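You operate a simulated robot arm through the tools that you are given. There is no shell and no other tool.

You run a simulated robot arm. Do the job below in one go: nothing can be reset, and whatever is moved stays where it is left.

JOB
Stack the little brown sack on the other and send the small pallet to stop 1.
Fine: stack while the chain drive is still locked off; then free the yellow lock tab, switch on, press the green button.

Only the result counts: the job must be done as asked and must still hold three seconds after the hand-in. Knocking over, shifting, dropping, spilling or breaking anything else fails it.

ROBOT AND FRAMES
A 6-joint arm with a two-finger parallel gripper, fixed in place. Base frame: the origin is at the foot of the arm, x ahead of it, y to its left, z up. Lengths are in mm, angles in rad, forces in N, time in s.
With the tool pointing down near the work surface it reaches from about 220 to 400 mm from the base axis. Its first joint turns from -1.152 to 1.152 rad. Payload 2.9 kg.
Tool frame: the origin (TCP) lies between the finger pads and is the grasp point; the fingertips stand 30 mm ahead of it; z points along the fingers, y is the line along which they close. The gripper opens to 110 mm. The fingers are 20 mm wide and 10 mm thick; the gripper's body (48 by 112 mm) begins 55 mm behind the TCP.
Orientation is that of the tool frame in the base frame, as a unit quaternion [x, y, z, w]. With the fingers straight down and closing along the base's y, the tool's x points along the base's -x, its y along +y and its z along -z.

CONTROLS
- The arm moves only by the tool play_rows. Its argument "moves" is a list of rows, each a list of 7 numbers: the turn, a rotation vector about the tool's x, y, z in rad, then the shift along the tool's x, y, z in mm, then the opening in per cent of the stroke, from 0 (shut) to 100 (fully open). In form: [[wx, wy, wz, tx, ty, tz, hand], ...]. A call has 1 to 20 rows; each row shifts and turns the commanded pose from where the row before left it, along the tool's axes as they then stand. Rows are played at 5 a second. More than 50 mm and 0.15 rad between two rows, or a gripper value outside its range, and nothing of the call is played. A pose out of reach is approached as far as the arm can. The call stops where the force on the tool passes 40 N (or 10 N more than at its start, if that is more) or the arm is blocked; 0.2 s more then pass. The fingers move at their own pace (about 108 mm/s each) and stop on an object; they squeeze with about 36 N. The grip force told is the motor's: it shows also when the fingers shut on nothing. Time passes only in rows, and 0.2 s behind the last, so rows that do not move let the fingers close. It gives the time, the measured TCP pose, the force on the tool (base axes), the opening and the grip force at its end, in the units of the frame above (readings bear some noise), with the torque about the TCP (base axes, N m) and any sound that the robot's microphone picked up.
- Cameras (640 x 400 px; columns grow to the right, rows downward): "scene" is fixed at [61.2, 437.8, 1360.1]; the picture's right is [-0.84, -0.55, 0.00], its down [-0.44, 0.66, -0.61] and it looks along [0.34, -0.51, -0.79] (base axes); focal length 214 px, centre (320, 200). "wrist" rides on the gripper at [72, 17, -103] in the tool frame; the picture's right is [-0.23, 0.97, 0.00], its down [-0.76, -0.18, -0.62] and it looks along [-0.61, -0.14, 0.78] (tool axes); focal length 222 px, centre (320, 200). There is no depth. A picture from a camera that has moved, and an enlarged one, comes with that camera's place and axes in the base frame and with its lens.
- grab_frame(camera): a new picture of that camera. The clock stands still meanwhile.
- close_up(camera, box): a new picture of the part [left, top, right, bottom] of that camera's present view, enlarged. The clock stands still meanwhile.
- finish_job(): hands the job in; it is judged then, once.

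Nothing tells you positions but the pictures and the camera data. Unless the task says otherwise, let go and move clear before handing in.

The tools are called as a command line: name --pt "numbers of a row" for each row, then --argument value for the rest, lists and objects as JSON in quotes. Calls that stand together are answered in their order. play_rows: Moves the arm, as the interface text tells. Its arguments: {"type":"object","properties":{"moves":{"type":"array"}},"required":["moves"]} The other tools are called the same way: grab_frame (camera) takes a picture; close_up (camera, box) takes an enlarged picture of a part of a camera's view; finish_job () hands the job in.

At the start:

```text
time_s: 0.0
ee_pos: [411.4, 11.8, 1096.4]
tool_rot: [0.001, 1.0, 0.0, 0.001]
contact_force: [0.2, -0.4, -0.3]
wrist_torque: [-0.02, 0.0, -0.02]
grip_width: 109.8
finger_force: 0.0
```

scene: 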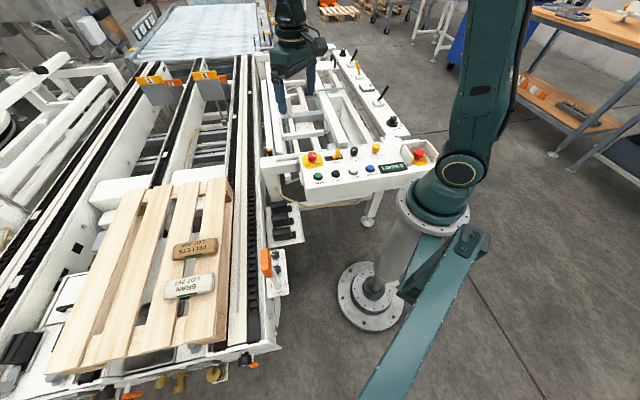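
wrist: 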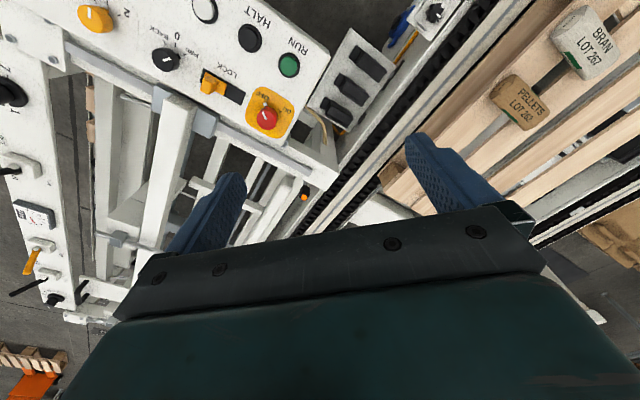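

I see a conveyor with a wooden pallet carrying two sacks (brown "PELLETS" and white "BRAN"), and a control panel with a lock tab, a rotary switch and a green RUN button. I'll look closer before moving.

close_up --camera "scene" --box '[130, 210, 290, 310]'

close_up --camera "scene" --box '[270, 130, 430, 230]'

close_up --camera "wrist" --box '[60, 0, 380, 200]'

close_up --camera "scene" --box '[100, 40, 260, 140]'

```text
4.00 times, centred on (210, 260) of scene
camera zoom: at [61.2, 437.8, 1360.1], right [-0.84, -0.55, 0.0], down [-0.44, 0.66, -0.61], along [0.34, -0.51, -0.79], focal length 858 px, centre (760, -40)
```

zoom: 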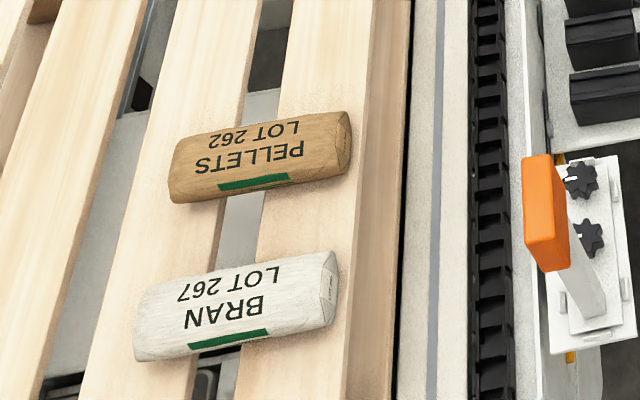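

```text
4.00 times, centred on (350, 180) of scene
camera zoom: at [61.2, 437.8, 1360.1], right [-0.84, -0.55, 0.0], down [-0.44, 0.66, -0.61], along [0.34, -0.51, -0.79], focal length 858 px, centre (200, 280)
```

zoom: 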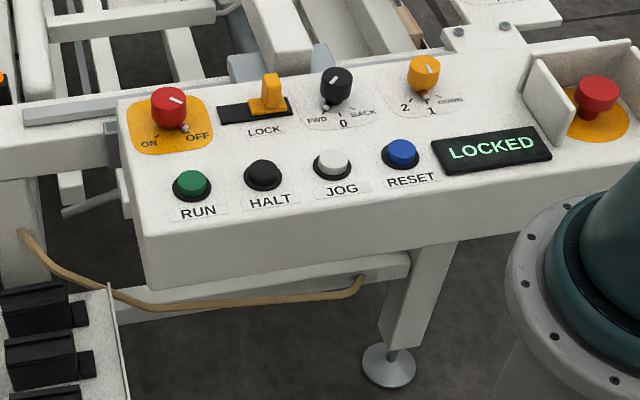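

```text
2.00 times, centred on (220, 100) of wrist
camera zoom: at [337.7, 29.0, 1199.2], right [0.23, 0.97, 0.0], down [0.76, -0.18, 0.62], along [0.61, -0.14, -0.78], focal length 444 px, centre (520, 400)
```

zoom: 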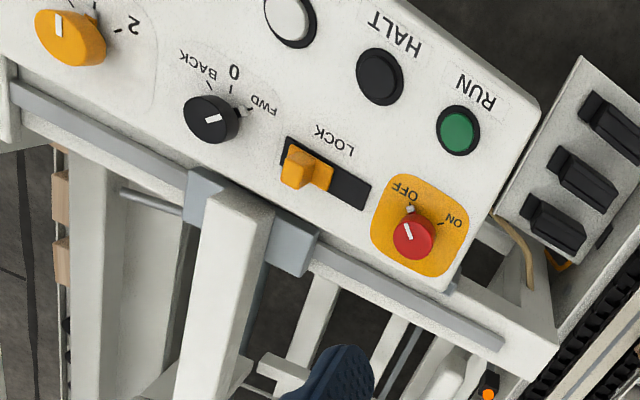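

```text
4.00 times, centred on (180, 90) of scene
camera zoom: at [61.2, 437.8, 1360.1], right [-0.84, -0.55, 0.0], down [-0.44, 0.66, -0.61], along [0.34, -0.51, -0.79], focal length 858 px, centre (880, 640)
```

zoom: 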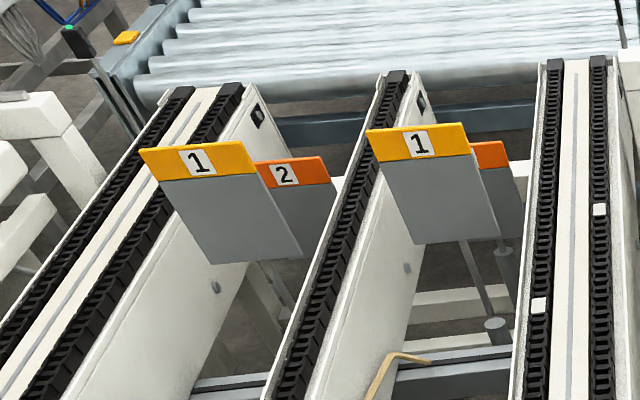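

The panel shows LOCKED, with a rotary ON/OFF, a lock slide, a FWD/0/BACK knob and a stop selector. I'll zoom in on the labels and the two sacks.

close_up --camera "scene" --box '[296, 140, 344, 170]'

close_up --camera "scene" --box '[340, 136, 396, 171]'

close_up --camera "wrist" --box '[70, 0, 230, 100]'

close_up --camera "wrist" --box '[190, 40, 310, 140]'

close_up --camera "wrist" --box '[460, 0, 640, 140]'

close_up --camera "scene" --box '[0, 150, 320, 400]'

close_up --camera "scene" --box '[320, 0, 640, 400]'

```text
13.33 times, centred on (320, 155) of scene
camera zoom: at [61.2, 437.8, 1360.1], right [-0.84, -0.55, 0.0], down [-0.44, 0.66, -0.61], along [0.34, -0.51, -0.79], focal length 2860 px, centre (320, 800)
```

zoom: 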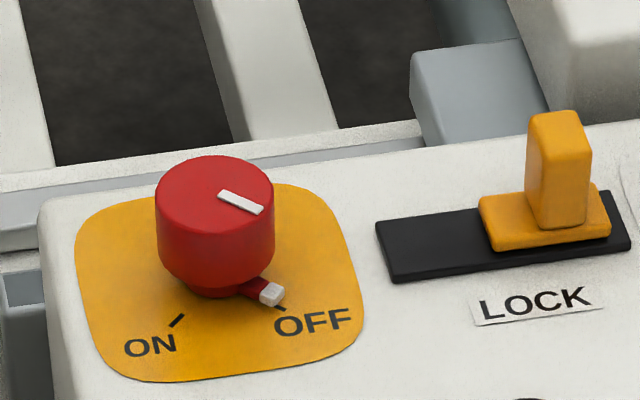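

```text
11.43 times, centred on (368, 154) of scene
camera zoom: at [61.2, 437.8, 1360.1], right [-0.84, -0.55, 0.0], down [-0.44, 0.66, -0.61], along [0.34, -0.51, -0.79], focal length 2451 px, centre (-229, 731)
```

zoom: 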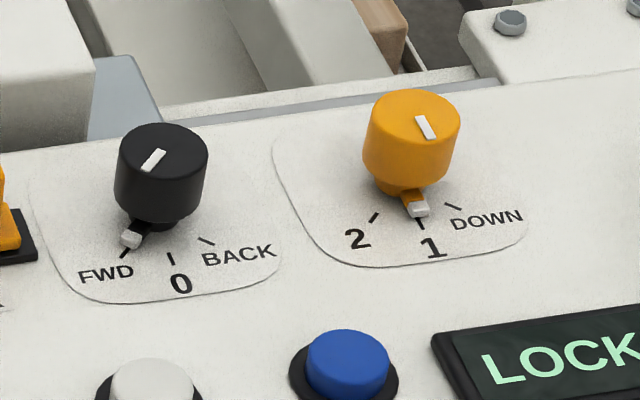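

```text
4.00 times, centred on (150, 50) of wrist
camera zoom: at [337.7, 29.0, 1199.2], right [0.23, 0.97, 0.0], down [0.76, -0.18, 0.62], along [0.61, -0.14, -0.78], focal length 888 px, centre (1000, 800)
```

zoom: 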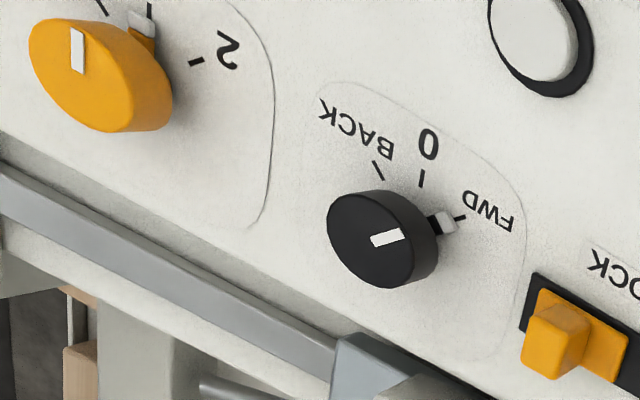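

```text
4.00 times, centred on (250, 90) of wrist
camera zoom: at [337.7, 29.0, 1199.2], right [0.23, 0.97, 0.0], down [0.76, -0.18, 0.62], along [0.61, -0.14, -0.78], focal length 888 px, centre (600, 640)
```

zoom: 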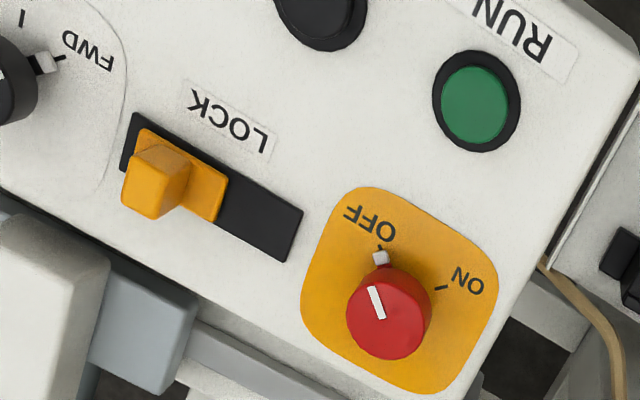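

```text
2.86 times, centred on (550, 70) of wrist
camera zoom: at [337.7, 29.0, 1199.2], right [0.23, 0.97, 0.0], down [0.76, -0.18, 0.62], along [0.61, -0.14, -0.78], focal length 635 px, centre (-337, 571)
```

zoom: 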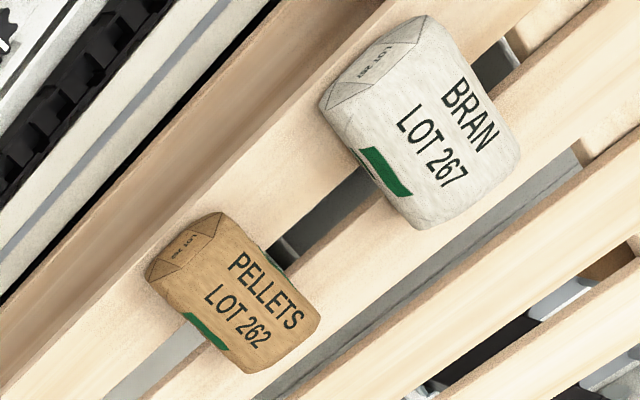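

```text
1.60 times, centred on (160, 275) of scene
camera zoom: at [61.2, 437.8, 1360.1], right [-0.84, -0.55, 0.0], down [-0.44, 0.66, -0.61], along [0.34, -0.51, -0.79], focal length 343 px, centre (576, 80)
```

zoom: 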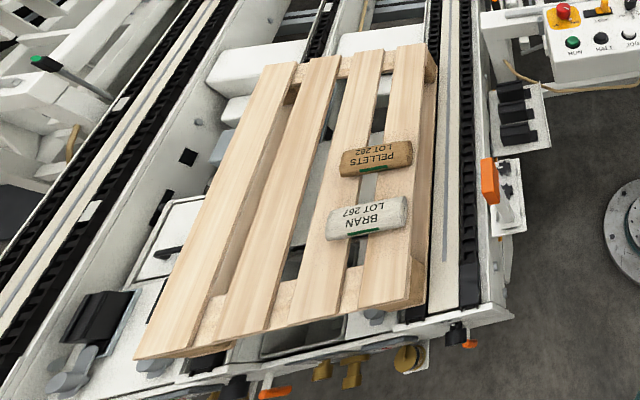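

```text
1.00 times, centred on (480, 200) of scene (not enlarged: the box is as wide or as high as the picture)
camera zoom: at [61.2, 437.8, 1360.1], right [-0.84, -0.55, 0.0], down [-0.44, 0.66, -0.61], along [0.34, -0.51, -0.79], focal length 214 px, centre (160, 200)
```

zoom: 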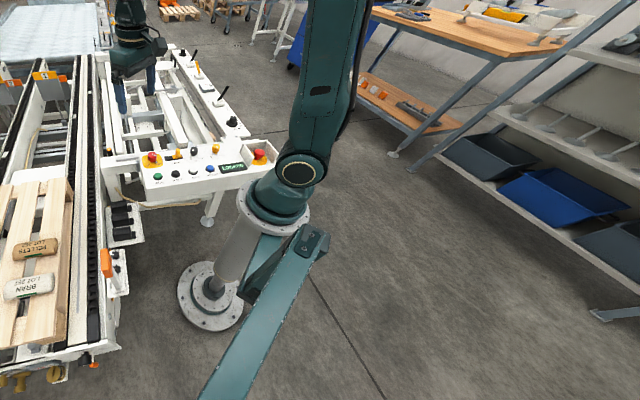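

Both selectors already read FWD and 1, the drive is OFF and the lock tab is at its right end. By triangulation the sacks are near (563,409,718) for brown and (477,492,713) for white, and the RUN button is near (380,-30,781). I'll move towards the sacks at a safe height to check reach and get a closer view.

play_rows --pt "0 0 0 -10 36 8 100" --pt "0 0 0 -10 36 8 100" --pt "0 0 0 -10 36 8 100" --pt "0 0 0 -10 36 8 100" --pt "0 0 0 -10 36 8 100" --pt "0 0 0 -10 36 8 100"

```text
time_s: 1.4
ee_pos: [468.0, 230.5, 1049.2]
tool_rot: [-0.001, 1.0, 0.0, 0.001]
contact_force: [-1.1, -0.6, 0.6]
wrist_torque: [0.03, -0.01, 0.01]
grip_width: 110.0
finger_force: 0.0
```

The arm reached a radius of 521 mm at this height without trouble. I'll take pictures from here.

grab_frame --camera "wrist"

grab_frame --camera "scene"

```text
taken
camera wrist: at [395.7, 246.8, 1152.0], right [0.23, 0.97, 0.0], down [0.76, -0.18, 0.62], along [0.61, -0.14, -0.78], focal length 222 px, centre (320, 200)
```

wrist: 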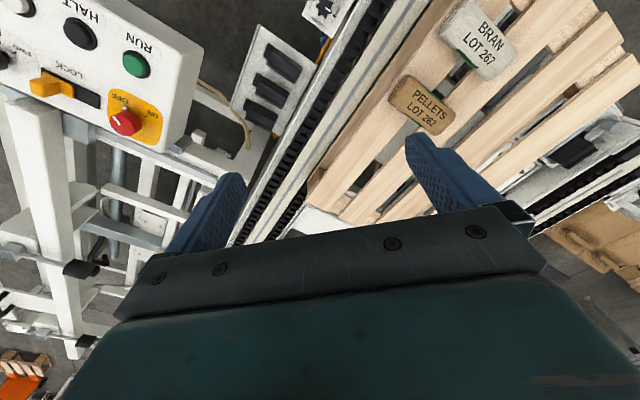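

```text
taken
```

scene: 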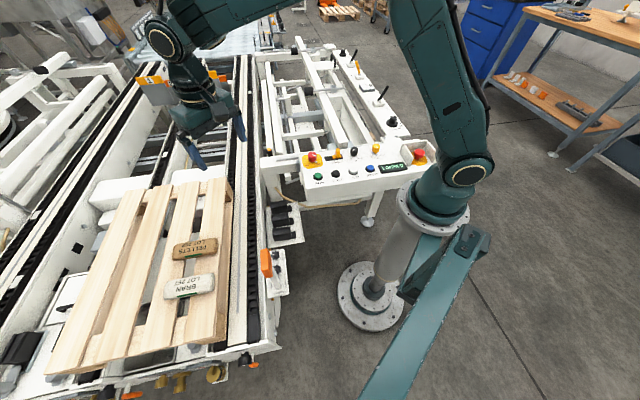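

The arm can work beyond the stated radius at this height. I'll go closer above the sacks to measure them better.

play_rows --pt "0 0 0 -10 30 15 100" --pt "0 0 0 -10 30 15 100" --pt "0 0 0 -10 30 15 100" --pt "0 0 0 -10 30 15 100"

grab_frame --camera "wrist"

close_up --camera "scene" --box '[160, 230, 224, 305]'

```text
time_s: 2.4
ee_pos: [510.7, 350.0, 988.2]
tool_rot: [0.0, 1.0, 0.0, 0.0]
contact_force: [0.3, -0.2, 0.1]
wrist_torque: [0.0, 0.01, 0.01]
grip_width: 110.0
finger_force: 0.1
```

```text
taken
camera wrist: at [437.2, 367.1, 1091.1], right [0.23, 0.97, 0.0], down [0.76, -0.18, 0.62], along [0.61, -0.14, -0.78], focal length 222 px, centre (320, 200)
```

wrist: 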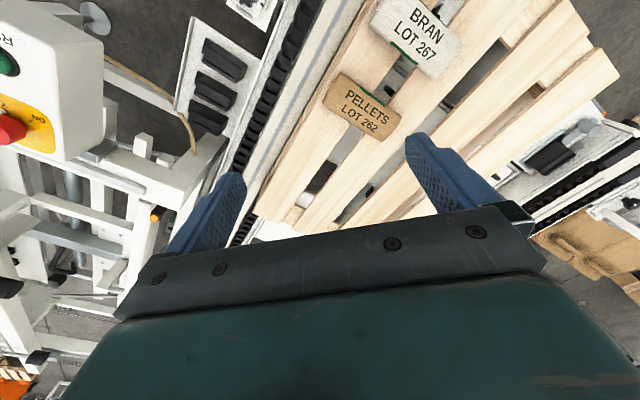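

```text
5.33 times, centred on (192, 268) of scene
camera zoom: at [61.2, 437.8, 1360.1], right [-0.84, -0.55, 0.0], down [-0.44, 0.66, -0.61], along [0.34, -0.51, -0.79], focal length 1144 px, centre (1003, -160)
```

zoom: 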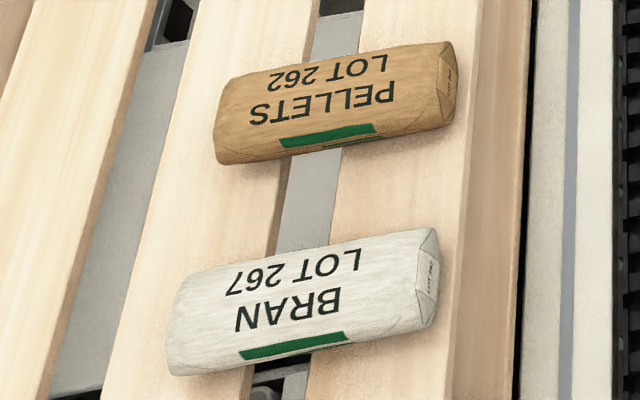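

I take the brown sack's long axis to lie about 42° from base x, roughly radial, centred near (560,410). I'll turn the gripper so the fingers close across its short side and look again.

play_rows --pt "0 0 -0.124 0 0 0 100" --pt "0 0 -0.124 0 0 0 100" --pt "0 0 -0.124 0 0 0 100" --pt "0 0 -0.124 0 0 0 100" --pt "0 0 -0.124 0 0 0 100" --pt "0 0 -0.124 0 0 0 100"

grab_frame --camera "wrist"

```text
time_s: 3.8
ee_pos: [511.0, 348.0, 989.0]
tool_rot: [-0.364, 0.931, 0.0, 0.0]
contact_force: [0.1, -0.6, 0.4]
wrist_torque: [0.0, -0.04, 0.02]
grip_width: 109.9
finger_force: 0.0
```

```text
taken
camera wrist: at [445.2, 312.0, 1091.3], right [-0.49, 0.87, 0.0], down [0.68, 0.39, 0.62], along [0.54, 0.31, -0.78], focal length 222 px, centre (320, 200)
```

wrist: 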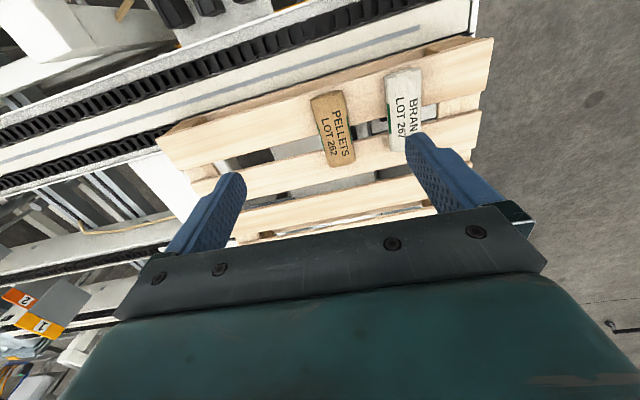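

close_up --camera "wrist" --box '[290, 50, 450, 180]'

grab_frame --camera "scene"

```text
3.08 times, centred on (370, 115) of wrist
camera zoom: at [445.2, 312.0, 1091.3], right [-0.49, 0.87, 0.0], down [0.68, 0.39, 0.62], along [0.54, 0.31, -0.78], focal length 684 px, centre (166, 462)
```

zoom: 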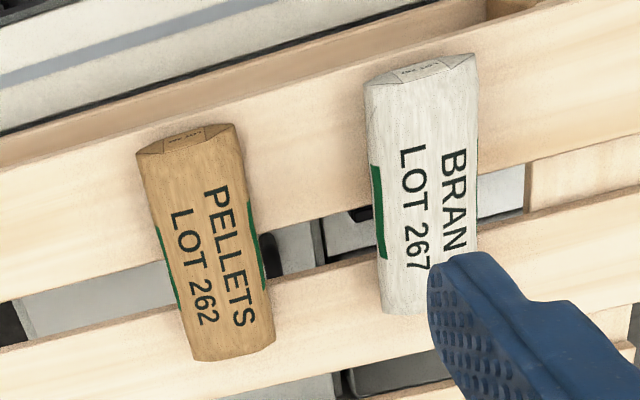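

```text
taken
```

scene: 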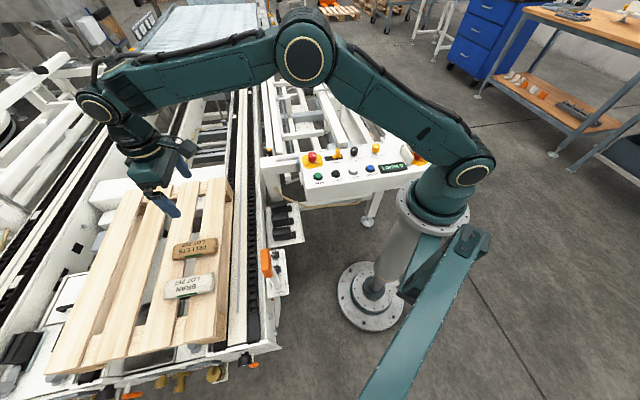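

I now put the brown sack's top centre at about (560,405,730), with its axis at about 42.7°. I'll move to just above it with the fingers open and check reach and alignment.

play_rows --pt "0 0 0 -18 2.5 38 100" --pt "0 0 0 -18 2.5 38 100" --pt "0 0 0 -18 2.5 38 100" --pt "0 0 0 -18 2.5 36 100"

grab_frame --camera "wrist"

grab_frame --camera "scene"

```text
time_s: 4.8
ee_pos: [546.7, 404.9, 838.7]
tool_rot: [-0.364, 0.931, 0.001, 0.0]
contact_force: [0.4, -0.3, -1.2]
wrist_torque: [0.01, 0.0, -0.01]
grip_width: 109.9
finger_force: 0.0
out of reach, approached as far as the arm can: row 4
```

```text
taken
camera wrist: at [482.0, 368.1, 941.1], right [-0.49, 0.87, 0.0], down [0.68, 0.39, 0.62], along [0.54, 0.31, -0.78], focal length 222 px, centre (320, 200)
```

wrist: 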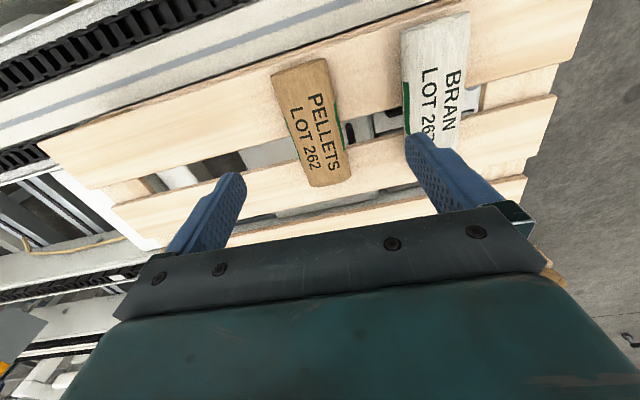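

```text
taken
```

scene: 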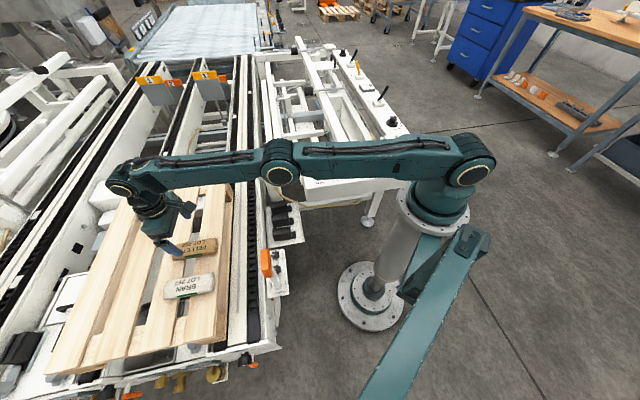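

At (547,405,839) the arm is stretched out with the tool vertical, so I'll need to tilt the tool outward a little to reach the sacks. First a zoomed view from here to fix the heights.

close_up --camera "wrist" --box '[250, 0, 490, 200]'

close_up --camera "wrist" --box '[250, 40, 370, 200]'

```text
2.00 times, centred on (370, 100) of wrist
camera zoom: at [482.0, 368.1, 941.1], right [-0.49, 0.87, 0.0], down [0.68, 0.39, 0.62], along [0.54, 0.31, -0.78], focal length 444 px, centre (220, 400)
```

zoom: 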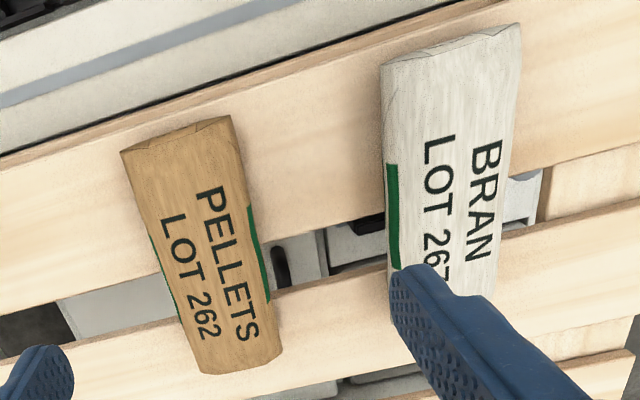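

```text
2.50 times, centred on (310, 120) of wrist
camera zoom: at [482.0, 368.1, 941.1], right [-0.49, 0.87, 0.0], down [0.68, 0.39, 0.62], along [0.54, 0.31, -0.78], focal length 555 px, centre (345, 400)
```

zoom: 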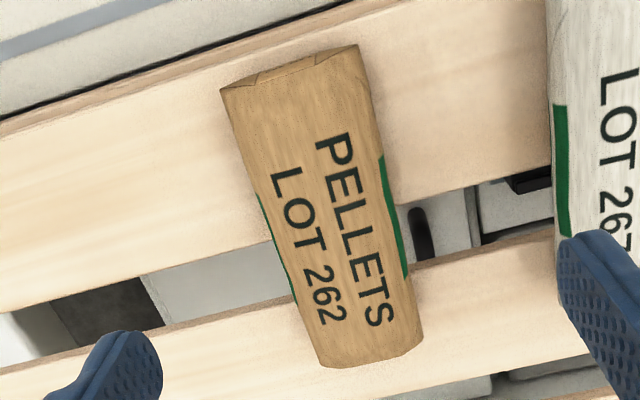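

I'll tilt the tool outward by 0.25 rad, so the closing direction stays level, and come to about 55 mm above the grasp point over the brown sack.

play_rows --pt "0 0 -0.02 0 0 0 100" --pt "0 -0.125 0 0 0 0 100" --pt "0 -0.125 0 0 0 0 100" --pt "0 0 0 4 -3.9 20 100" --pt "0 0 0 4 -3.9 20 100"

grab_frame --camera "wrist"

close_up --camera "scene" --box '[100, 180, 260, 305]'

```text
time_s: 6.0
ee_pos: [557.6, 399.9, 799.5]
tool_rot: [-0.369, 0.921, 0.047, 0.117]
contact_force: [0.6, -0.9, 0.3]
wrist_torque: [0.02, 0.02, 0.0]
grip_width: 109.7
finger_force: 0.0
```

```text
taken
camera wrist: at [474.7, 346.1, 881.0], right [-0.51, 0.86, 0.06], down [0.54, 0.27, 0.79], along [0.66, 0.44, -0.61], focal length 222 px, centre (320, 200)
```

wrist: 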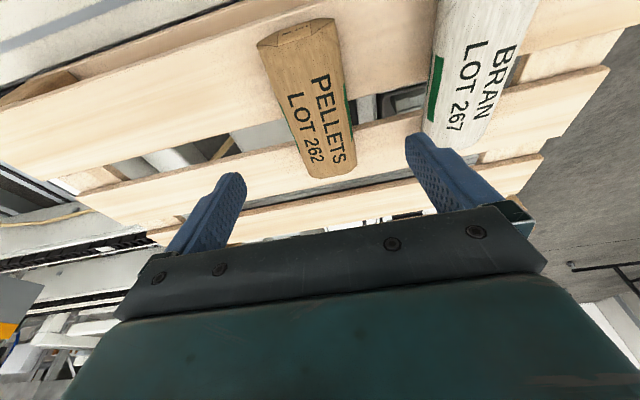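

```text
3.20 times, centred on (180, 242) of scene
camera zoom: at [61.2, 437.8, 1360.1], right [-0.84, -0.55, 0.0], down [-0.44, 0.66, -0.61], along [0.34, -0.51, -0.79], focal length 686 px, centre (768, 64)
```

zoom: 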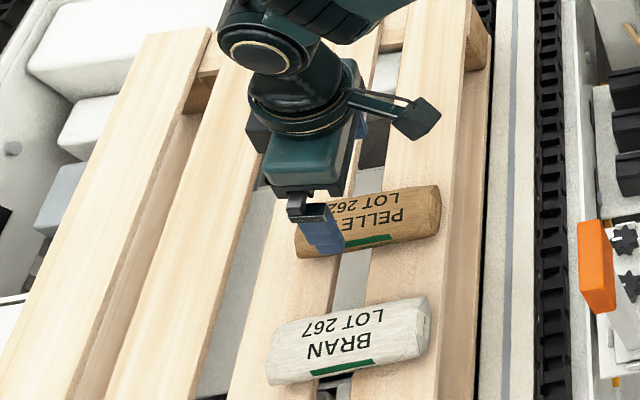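

close_up --camera "wrist" --box '[240, 0, 400, 200]'

close_up --camera "wrist" --box '[400, 0, 560, 200]'

```text
2.00 times, centred on (320, 100) of wrist
camera zoom: at [474.7, 346.1, 881.0], right [-0.51, 0.86, 0.06], down [0.54, 0.27, 0.79], along [0.66, 0.44, -0.61], focal length 444 px, centre (320, 400)
```

zoom: 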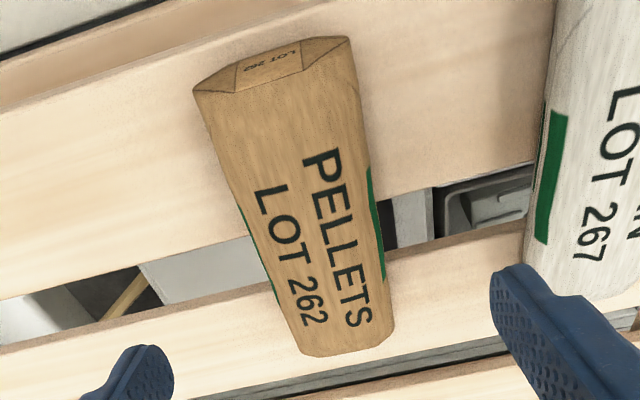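

```text
2.00 times, centred on (480, 100) of wrist
camera zoom: at [474.7, 346.1, 881.0], right [-0.51, 0.86, 0.06], down [0.54, 0.27, 0.79], along [0.66, 0.44, -0.61], focal length 444 px, centre (0, 400)
```

zoom: 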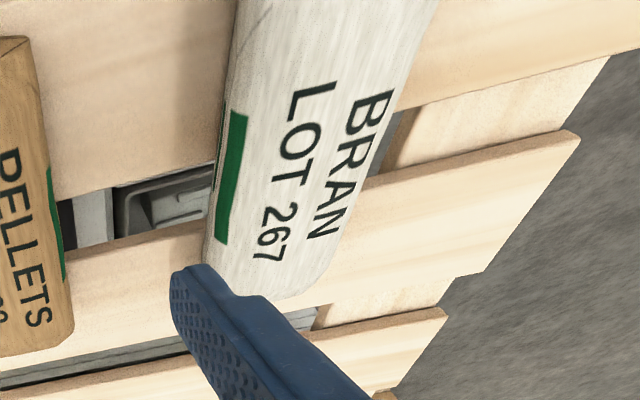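

The brown sack's top centre comes out consistently at about (560,407.5,725), axis 43.7°, roughly 118 × 48 mm. Next I want the pallet surface height from the plank corners.

close_up --camera "scene" --box '[120, 280, 248, 380]'

close_up --camera "wrist" --box '[440, 0, 640, 200]'

```text
4.00 times, centred on (184, 330) of scene
camera zoom: at [61.2, 437.8, 1360.1], right [-0.84, -0.55, 0.0], down [-0.44, 0.66, -0.61], along [0.34, -0.51, -0.79], focal length 858 px, centre (864, -320)
```

zoom: 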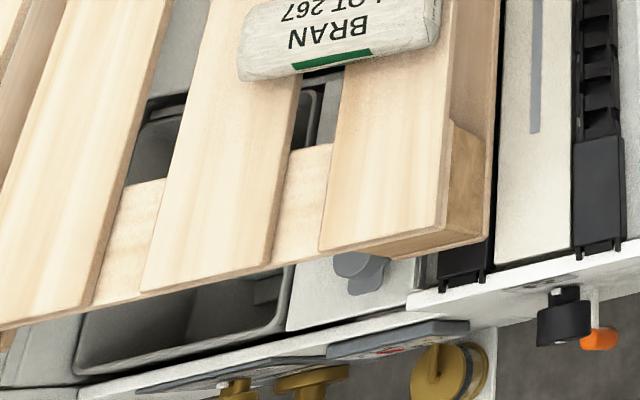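

```text
2.00 times, centred on (540, 100) of wrist
camera zoom: at [474.7, 346.1, 881.0], right [-0.51, 0.86, 0.06], down [0.54, 0.27, 0.79], along [0.66, 0.44, -0.61], focal length 444 px, centre (-120, 400)
```

zoom: 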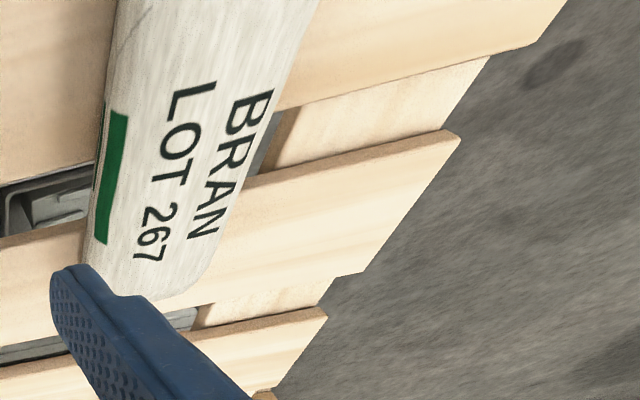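

The pallet surface is somewhere between 688 and 700. I'll descend to TCP z≈737, which leaves the fingertips about 705, with the fingers straddling the brown sack.

play_rows --pt "0 0 0 2.9 0.8 12.2 95" --pt "0 0 0 2.9 0.8 12.2 95" --pt "0 0 0 2.9 0.8 12.2 95" --pt "0 0 0 2.8 0.7 12.2 95" --pt "0 0 0 2.8 0.7 12.1 95"

grab_frame --camera "wrist"

close_up --camera "scene" --box '[120, 200, 248, 305]'

```text
time_s: 7.2
ee_pos: [553.4, 404.5, 735.2]
tool_rot: [-0.37, 0.921, 0.046, 0.115]
contact_force: [-0.3, 0.3, 0.2]
wrist_torque: [0.0, 0.02, 0.01]
grip_width: 104.5
finger_force: 0.1
```

```text
taken
camera wrist: at [472.4, 350.4, 815.9], right [-0.51, 0.86, 0.06], down [0.54, 0.28, 0.79], along [0.66, 0.44, -0.61], focal length 222 px, centre (320, 200)
```

wrist: 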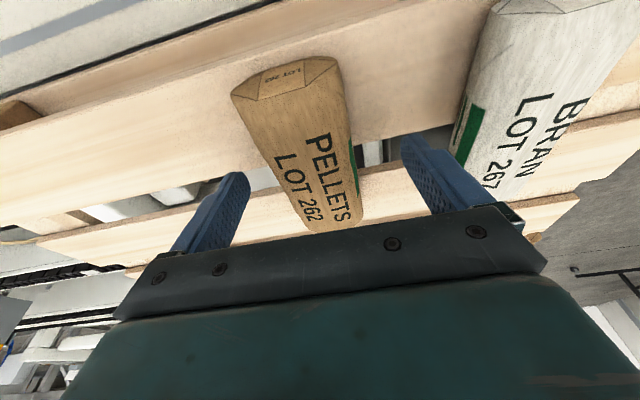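

```text
3.81 times, centred on (184, 252) of scene
camera zoom: at [61.2, 437.8, 1360.1], right [-0.84, -0.55, 0.0], down [-0.44, 0.66, -0.61], along [0.34, -0.51, -0.79], focal length 817 px, centre (838, 0)
```

zoom: 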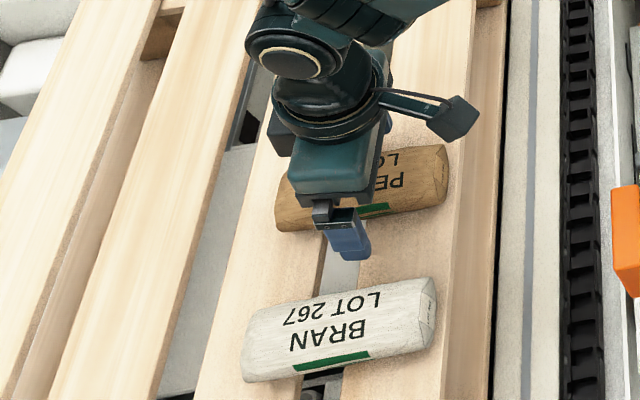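

The fingers now straddle the brown sack with no contact force. Closing on it.

play_rows --pt "0 0 0 0 0 0 20" --pt "0 0 0 0 0 0 20" --pt "0 0 0 0 0 0 20" --pt "0 0 0 0 0 0 20" --pt "0 0 0 0 0 0 20"

grab_frame --camera "wrist"

```text
time_s: 8.4
ee_pos: [553.2, 404.2, 734.6]
tool_rot: [-0.37, 0.921, 0.046, 0.115]
contact_force: [1.0, 0.6, 0.0]
wrist_torque: [0.0, 0.01, -0.03]
grip_width: 54.7
finger_force: 35.4
```

```text
taken
camera wrist: at [472.4, 350.3, 816.2], right [-0.51, 0.86, 0.06], down [0.54, 0.28, 0.79], along [0.66, 0.44, -0.61], focal length 222 px, centre (320, 200)
```

wrist: 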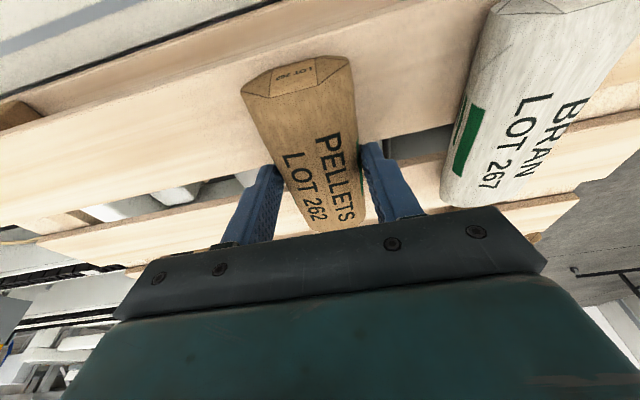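

The sack is gripped at 54.7 mm width with 35 N. I'll lift straight up a little and check.

play_rows --pt "0 0 0 -1.25 0 -4.85 20" --pt "0 0 0 -2.5 0 -9.7 20" --pt "0 0 0 -2.5 0 -9.7 20" --pt "0 0 0 0 0 0 20"

grab_frame --camera "wrist"

close_up --camera "scene" --box '[120, 200, 248, 305]'

```text
time_s: 9.4
ee_pos: [553.8, 405.0, 759.6]
tool_rot: [-0.37, 0.921, 0.046, 0.116]
contact_force: [-0.3, 0.2, -1.9]
wrist_torque: [0.02, 0.03, -0.03]
grip_width: 54.7
finger_force: 36.4
```

```text
taken
camera wrist: at [472.4, 351.2, 841.6], right [-0.51, 0.86, 0.06], down [0.55, 0.28, 0.79], along [0.66, 0.44, -0.61], focal length 222 px, centre (320, 200)
```

wrist: 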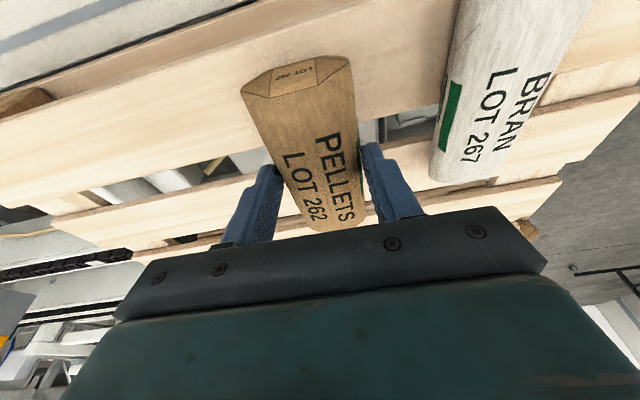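

```text
3.81 times, centred on (184, 252) of scene
camera zoom: at [61.2, 437.9, 1360.1], right [-0.84, -0.55, 0.0], down [-0.44, 0.66, -0.61], along [0.34, -0.51, -0.79], focal length 817 px, centre (838, 0)
```

zoom: 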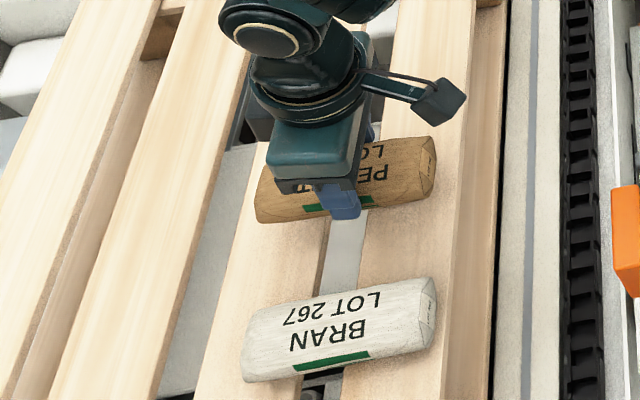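

The lift is clean and steady, with about 2 N of weight. I put the white sack's centre at about (479,487), so I'll lift higher, carry the sack across, and look again before lowering.

play_rows --pt "0 0 0 -3.7 0 -14.6 20" --pt "0 0 0 -3.7 0 -14.6 20" --pt "0 0 0 -3.7 0 -14.6 20" --pt "0 0 0 0.5 10 -0.1 20" --pt "0 0 0 0.5 13 -0.1 20" --pt "0 0 0 0.5 13 -0.1 20" --pt "0 0 0 0.5 13 -0.2 20" --pt "0 0 0 0.5 13 -0.2 20" --pt "0 0 0 0.5 13 -0.2 20" --pt "0 0 0 0.5 13 -0.1 20" --pt "0 0 0 0.5 13 -0.1 20" --pt "0 0 0 0.3 9.8 -0.1 20" --pt "0 0 0 0 0 0 20"

grab_frame --camera "wrist"

close_up --camera "scene" --box '[120, 200, 248, 305]'

```text
time_s: 12.2
ee_pos: [474.9, 481.8, 804.4]
tool_rot: [-0.37, 0.921, 0.046, 0.115]
contact_force: [0.9, -0.5, -2.0]
wrist_torque: [-0.06, 0.01, -0.02]
grip_width: 54.9
finger_force: 36.0
```

```text
taken
camera wrist: at [392.8, 427.9, 887.2], right [-0.51, 0.86, 0.06], down [0.54, 0.28, 0.79], along [0.66, 0.44, -0.61], focal length 222 px, centre (320, 200)
```

wrist: 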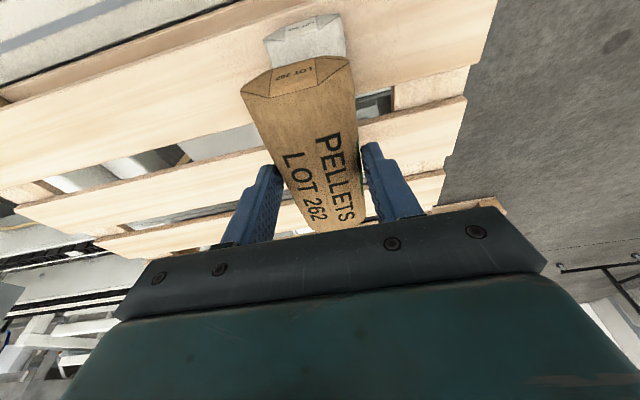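

```text
3.81 times, centred on (184, 252) of scene
camera zoom: at [61.2, 437.9, 1360.1], right [-0.84, -0.55, 0.0], down [-0.44, 0.66, -0.61], along [0.34, -0.51, -0.79], focal length 817 px, centre (838, 0)
```

zoom: 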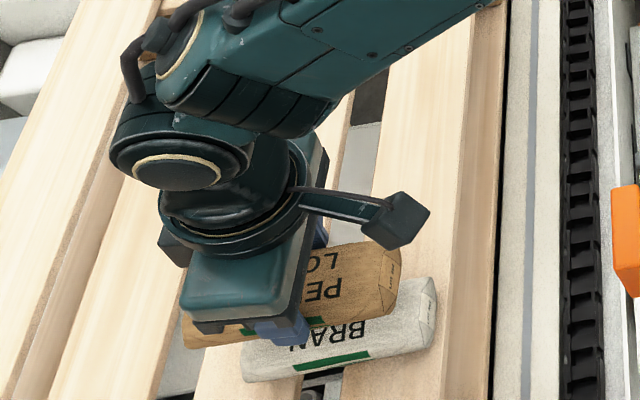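

close_up --camera "wrist" --box '[230, 0, 410, 140]'

```text
2.86 times, centred on (320, 70) of wrist
camera zoom: at [392.8, 427.9, 887.2], right [-0.51, 0.86, 0.06], down [0.54, 0.28, 0.79], along [0.66, 0.44, -0.61], focal length 635 px, centre (320, 571)
```

zoom: 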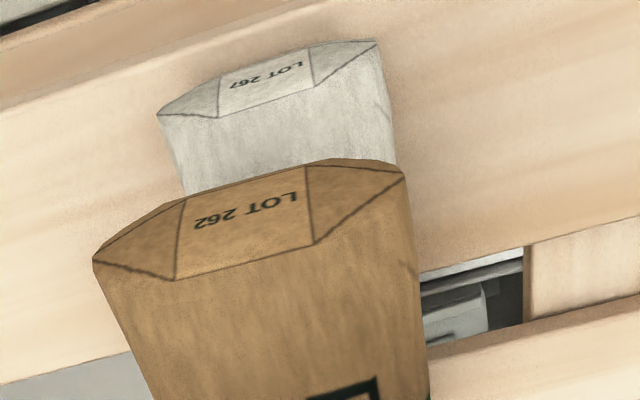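

Comparing the near ends, the brown sack needs about +4.5 mm sideways, +1 mm outward and about 1° of yaw to sit squarely over the white one. I'll correct this while lowering partway.

play_rows --pt "-0.005 0 -0.0195 -0.5 2.3 0.1 20" --pt "0 0 0 -0.5 2.2 0.1 20" --pt "0 0 0 1.9 0 7.2 20" --pt "0 0 0 1.9 0 7.2 20" --pt "0 0 0 1.7 0 6.8 20" --pt "0 0 0 0 0 0 20"

close_up --camera "wrist" --box '[230, 0, 410, 140]'

close_up --camera "scene" --box '[150, 235, 230, 305]'

```text
time_s: 13.6
ee_pos: [473.1, 484.3, 781.6]
tool_rot: [-0.379, 0.917, 0.048, 0.115]
contact_force: [-0.7, -0.9, -1.9]
wrist_torque: [-0.06, 0.0, -0.01]
grip_width: 54.6
finger_force: 36.4
```

```text
2.86 times, centred on (320, 70) of wrist
camera zoom: at [392.5, 429.1, 863.5], right [-0.53, 0.85, 0.06], down [0.54, 0.29, 0.79], along [0.65, 0.45, -0.61], focal length 635 px, centre (320, 571)
```

zoom: 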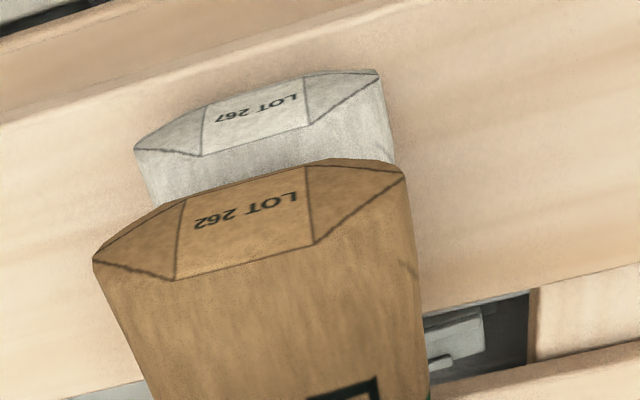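

```text
5.71 times, centred on (190, 270) of scene
camera zoom: at [61.2, 437.9, 1360.1], right [-0.84, -0.55, 0.0], down [-0.44, 0.66, -0.61], along [0.34, -0.51, -0.79], focal length 1226 px, centre (1063, -200)
```

zoom: 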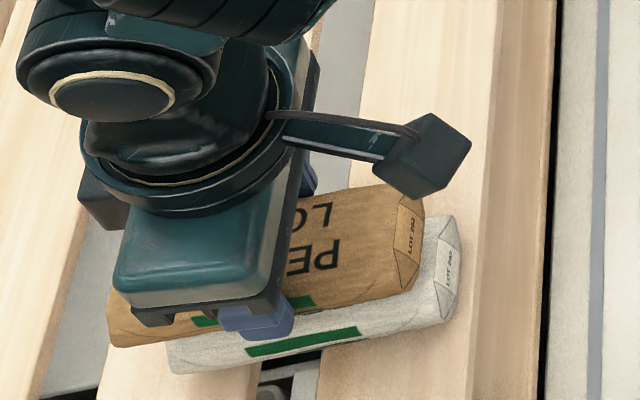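

The near ends now line up within about 1.5 mm. I'll lower in small steps and watch the vertical force.

play_rows --pt "0 0 0 0.62 0.3 2.42 20" --pt "0 0 0 0.62 0.3 2.42 20" --pt "0 0 0 0.62 0.3 2.42 20" --pt "0 0 0 0 0 0 20"

```text
time_s: 14.6
ee_pos: [470.7, 484.2, 775.9]
tool_rot: [-0.379, 0.917, 0.047, 0.115]
contact_force: [-0.1, -1.0, -2.2]
wrist_torque: [0.0, 0.03, 0.01]
grip_width: 54.8
finger_force: 35.6
```

play_rows --pt "0 0 0 0.5 0 1.95 20" --pt "0 0 0 0.5 0 1.95 20" --pt "0 0 0 0 0 0 20"

close_up --camera "scene" --box '[150, 235, 230, 305]'

close_up --camera "wrist" --box '[230, 0, 410, 140]'

```text
time_s: 15.4
ee_pos: [472.1, 486.1, 774.4]
tool_rot: [-0.378, 0.917, 0.049, 0.118]
contact_force: [-3.0, -5.4, 19.1]
wrist_torque: [-0.9, 0.27, -0.01]
grip_width: 54.6
finger_force: 36.1
```

```text
5.71 times, centred on (190, 270) of scene
camera zoom: at [60.9, 437.5, 1360.2], right [-0.84, -0.55, 0.0], down [-0.44, 0.66, -0.61], along [0.34, -0.51, -0.79], focal length 1226 px, centre (1063, -200)
```

zoom: 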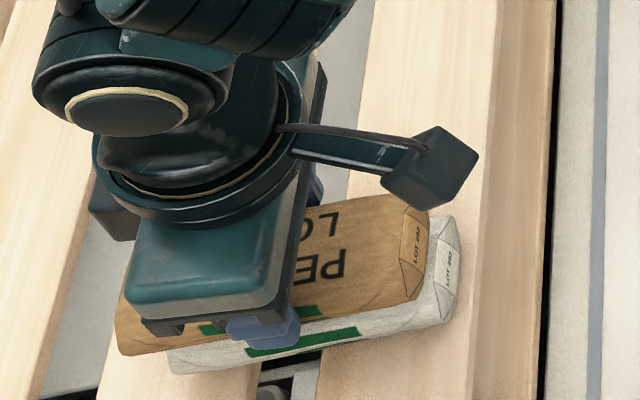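

```text
2.86 times, centred on (320, 70) of wrist
camera zoom: at [391.0, 430.4, 855.4], right [-0.53, 0.85, 0.06], down [0.54, 0.28, 0.79], along [0.66, 0.45, -0.6], focal length 635 px, centre (320, 571)
```

zoom: 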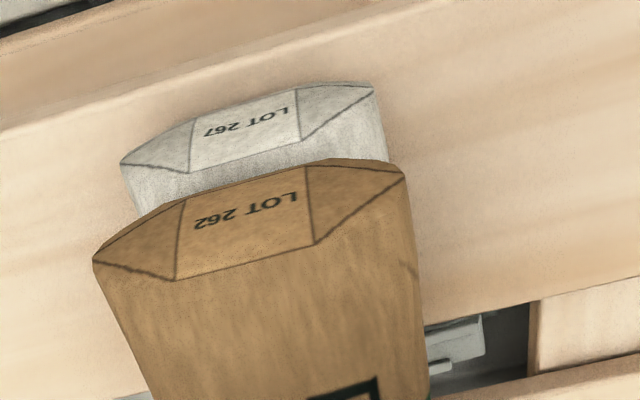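

The brown sack is resting on the white one, with contact at z≈774, about 19 N, and ends aligned to about 1 mm. I'll ease up a little to unload it and check before opening.

play_rows --pt "0 0 0 -0.4 0 -1.45 20" --pt "0 0 0 0 0 0 20"

```text
time_s: 16.0
ee_pos: [470.0, 485.7, 774.8]
tool_rot: [-0.381, 0.916, 0.048, 0.116]
contact_force: [-1.1, -0.2, 14.1]
wrist_torque: [0.08, -0.14, -0.02]
grip_width: 54.9
finger_force: 36.2
```

play_rows --pt "0 0 0 -0.25 0 -0.97 20" --pt "0 0 0 0 0 0 20"

```text
time_s: 16.6
ee_pos: [469.2, 484.8, 774.8]
tool_rot: [-0.38, 0.917, 0.047, 0.115]
contact_force: [-3.6, -0.2, 9.2]
wrist_torque: [0.07, 0.05, 0.07]
grip_width: 55.0
finger_force: 36.3
```

play_rows --pt "0 0 0 -0.2 0 -0.8 20" --pt "0 0 0 0 0 0 20" --pt "0 0 0 0 0 0 55" --pt "0 0 0 0 0 0 65" --pt "0 0 0 0 0 0 65" --pt "0 0 0 0 0 0 65"

grab_frame --camera "wrist"

close_up --camera "scene" --box '[150, 235, 230, 305]'

```text
time_s: 18.0
ee_pos: [470.7, 485.4, 775.1]
tool_rot: [-0.38, 0.917, 0.049, 0.116]
contact_force: [0.4, 0.0, 0.0]
wrist_torque: [-0.03, 0.01, 0.0]
grip_width: 71.3
finger_force: 0.1
```

```text
taken
camera wrist: at [390.1, 429.9, 857.1], right [-0.53, 0.85, 0.06], down [0.54, 0.29, 0.79], along [0.65, 0.45, -0.61], focal length 222 px, centre (320, 200)
```

wrist: 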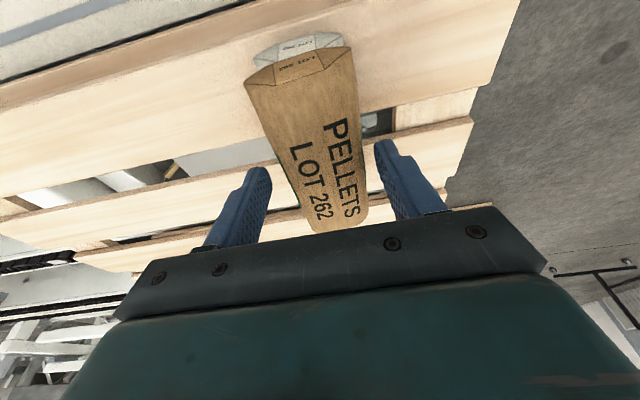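

```text
5.71 times, centred on (190, 270) of scene
camera zoom: at [61.2, 437.8, 1360.1], right [-0.84, -0.55, 0.0], down [-0.44, 0.66, -0.61], along [0.34, -0.51, -0.79], focal length 1226 px, centre (1063, -200)
```

zoom: 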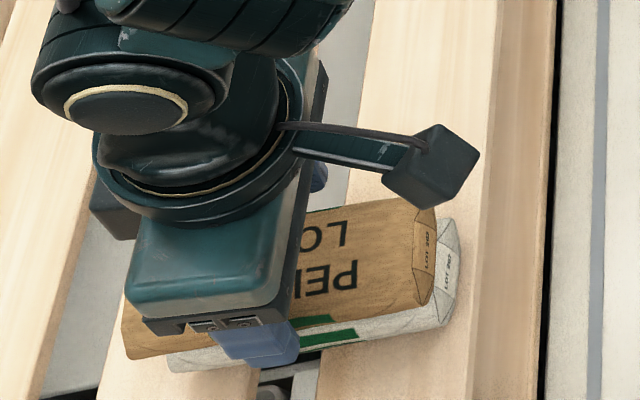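

The sack has settled and the force is zero. Retreating straight up.

play_rows --pt "0 0 0 -1.3 0 -4.8 68" --pt "0 0 0 -2.5 0 -9.7 68" --pt "0 0 0 -3.7 0 -14.5 68" --pt "0 0 0 -5 0 -19.4 68" --pt "0 0 0 -7.5 0 -29 68" --pt "0 0 0 -7.5 0 -29 68" --pt "0 0 0 -7.5 0 -29 68"

grab_frame --camera "wrist"

grab_frame --camera "scene"

```text
time_s: 19.6
ee_pos: [470.4, 485.8, 914.7]
tool_rot: [-0.379, 0.917, 0.047, 0.115]
contact_force: [0.4, 0.0, 0.8]
wrist_torque: [0.01, 0.01, 0.0]
grip_width: 74.9
finger_force: 0.2
```

```text
taken
camera wrist: at [390.4, 429.7, 996.6], right [-0.53, 0.85, 0.06], down [0.54, 0.29, 0.79], along [0.65, 0.45, -0.61], focal length 222 px, centre (320, 200)
```

wrist: 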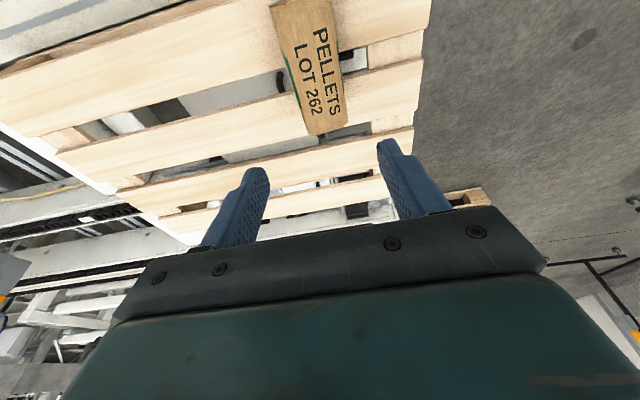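

```text
taken
```

scene: 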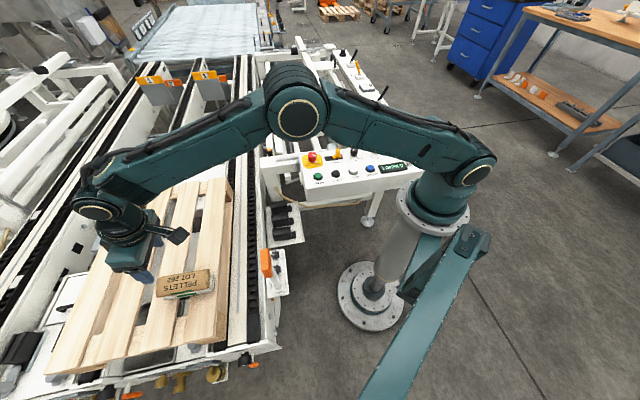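

The brown sack now sits squarely on the white one. The panel lies at about 45° to the base, with RUN near (379,-32), the red switch near (452,-100) and the lock tab near (376,-167). I'll bring the tool upright and move over to view the panel closely.

play_rows --pt "0 0.117 0 0 0 -15 68" --pt "0 0.117 0 0 0 -15 68" --pt "0 0 0 37.7 -23.4 -4.5 68" --pt "0 0 0 37.7 -23.4 -4.5 68" --pt "0 0 0 37.7 -23.4 -4.5 68" --pt "0 0 0 37.7 -23.4 -4.5 68" --pt "0 0 0 37.7 -23.4 -4.5 68" --pt "0 0 0 37.7 -23.4 -4.5 68" --pt "0 0 0 37.7 -23.4 -4.5 68" --pt "0 0 0 37.7 -23.4 -4.5 68" --pt "0 0 0 37.7 -23.4 -4.5 68" --pt "0 0 0 37.7 -23.4 -4.5 68" --pt "0 0 0 37.7 -23.4 -4.5 68" --pt "0 0 0 37.7 -23.4 -4.5 68"

close_up --camera "scene" --box '[130, 230, 250, 320]'

```text
time_s: 22.6
ee_pos: [346.8, -39.0, 993.4]
tool_rot: [-0.382, 0.924, 0.003, 0.008]
contact_force: [0.1, -0.2, -0.1]
wrist_torque: [0.0, -0.01, 0.04]
grip_width: 74.7
finger_force: 0.1
```

```text
4.44 times, centred on (190, 275) of scene
camera zoom: at [61.1, 437.8, 1360.1], right [-0.84, -0.55, 0.0], down [-0.44, 0.66, -0.61], along [0.34, -0.51, -0.79], focal length 953 px, centre (898, -133)
```

zoom: 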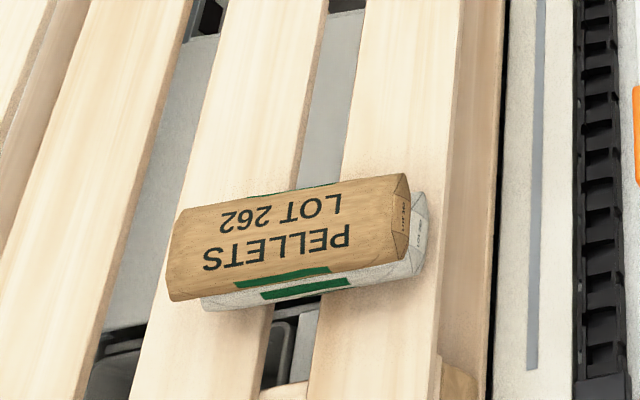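

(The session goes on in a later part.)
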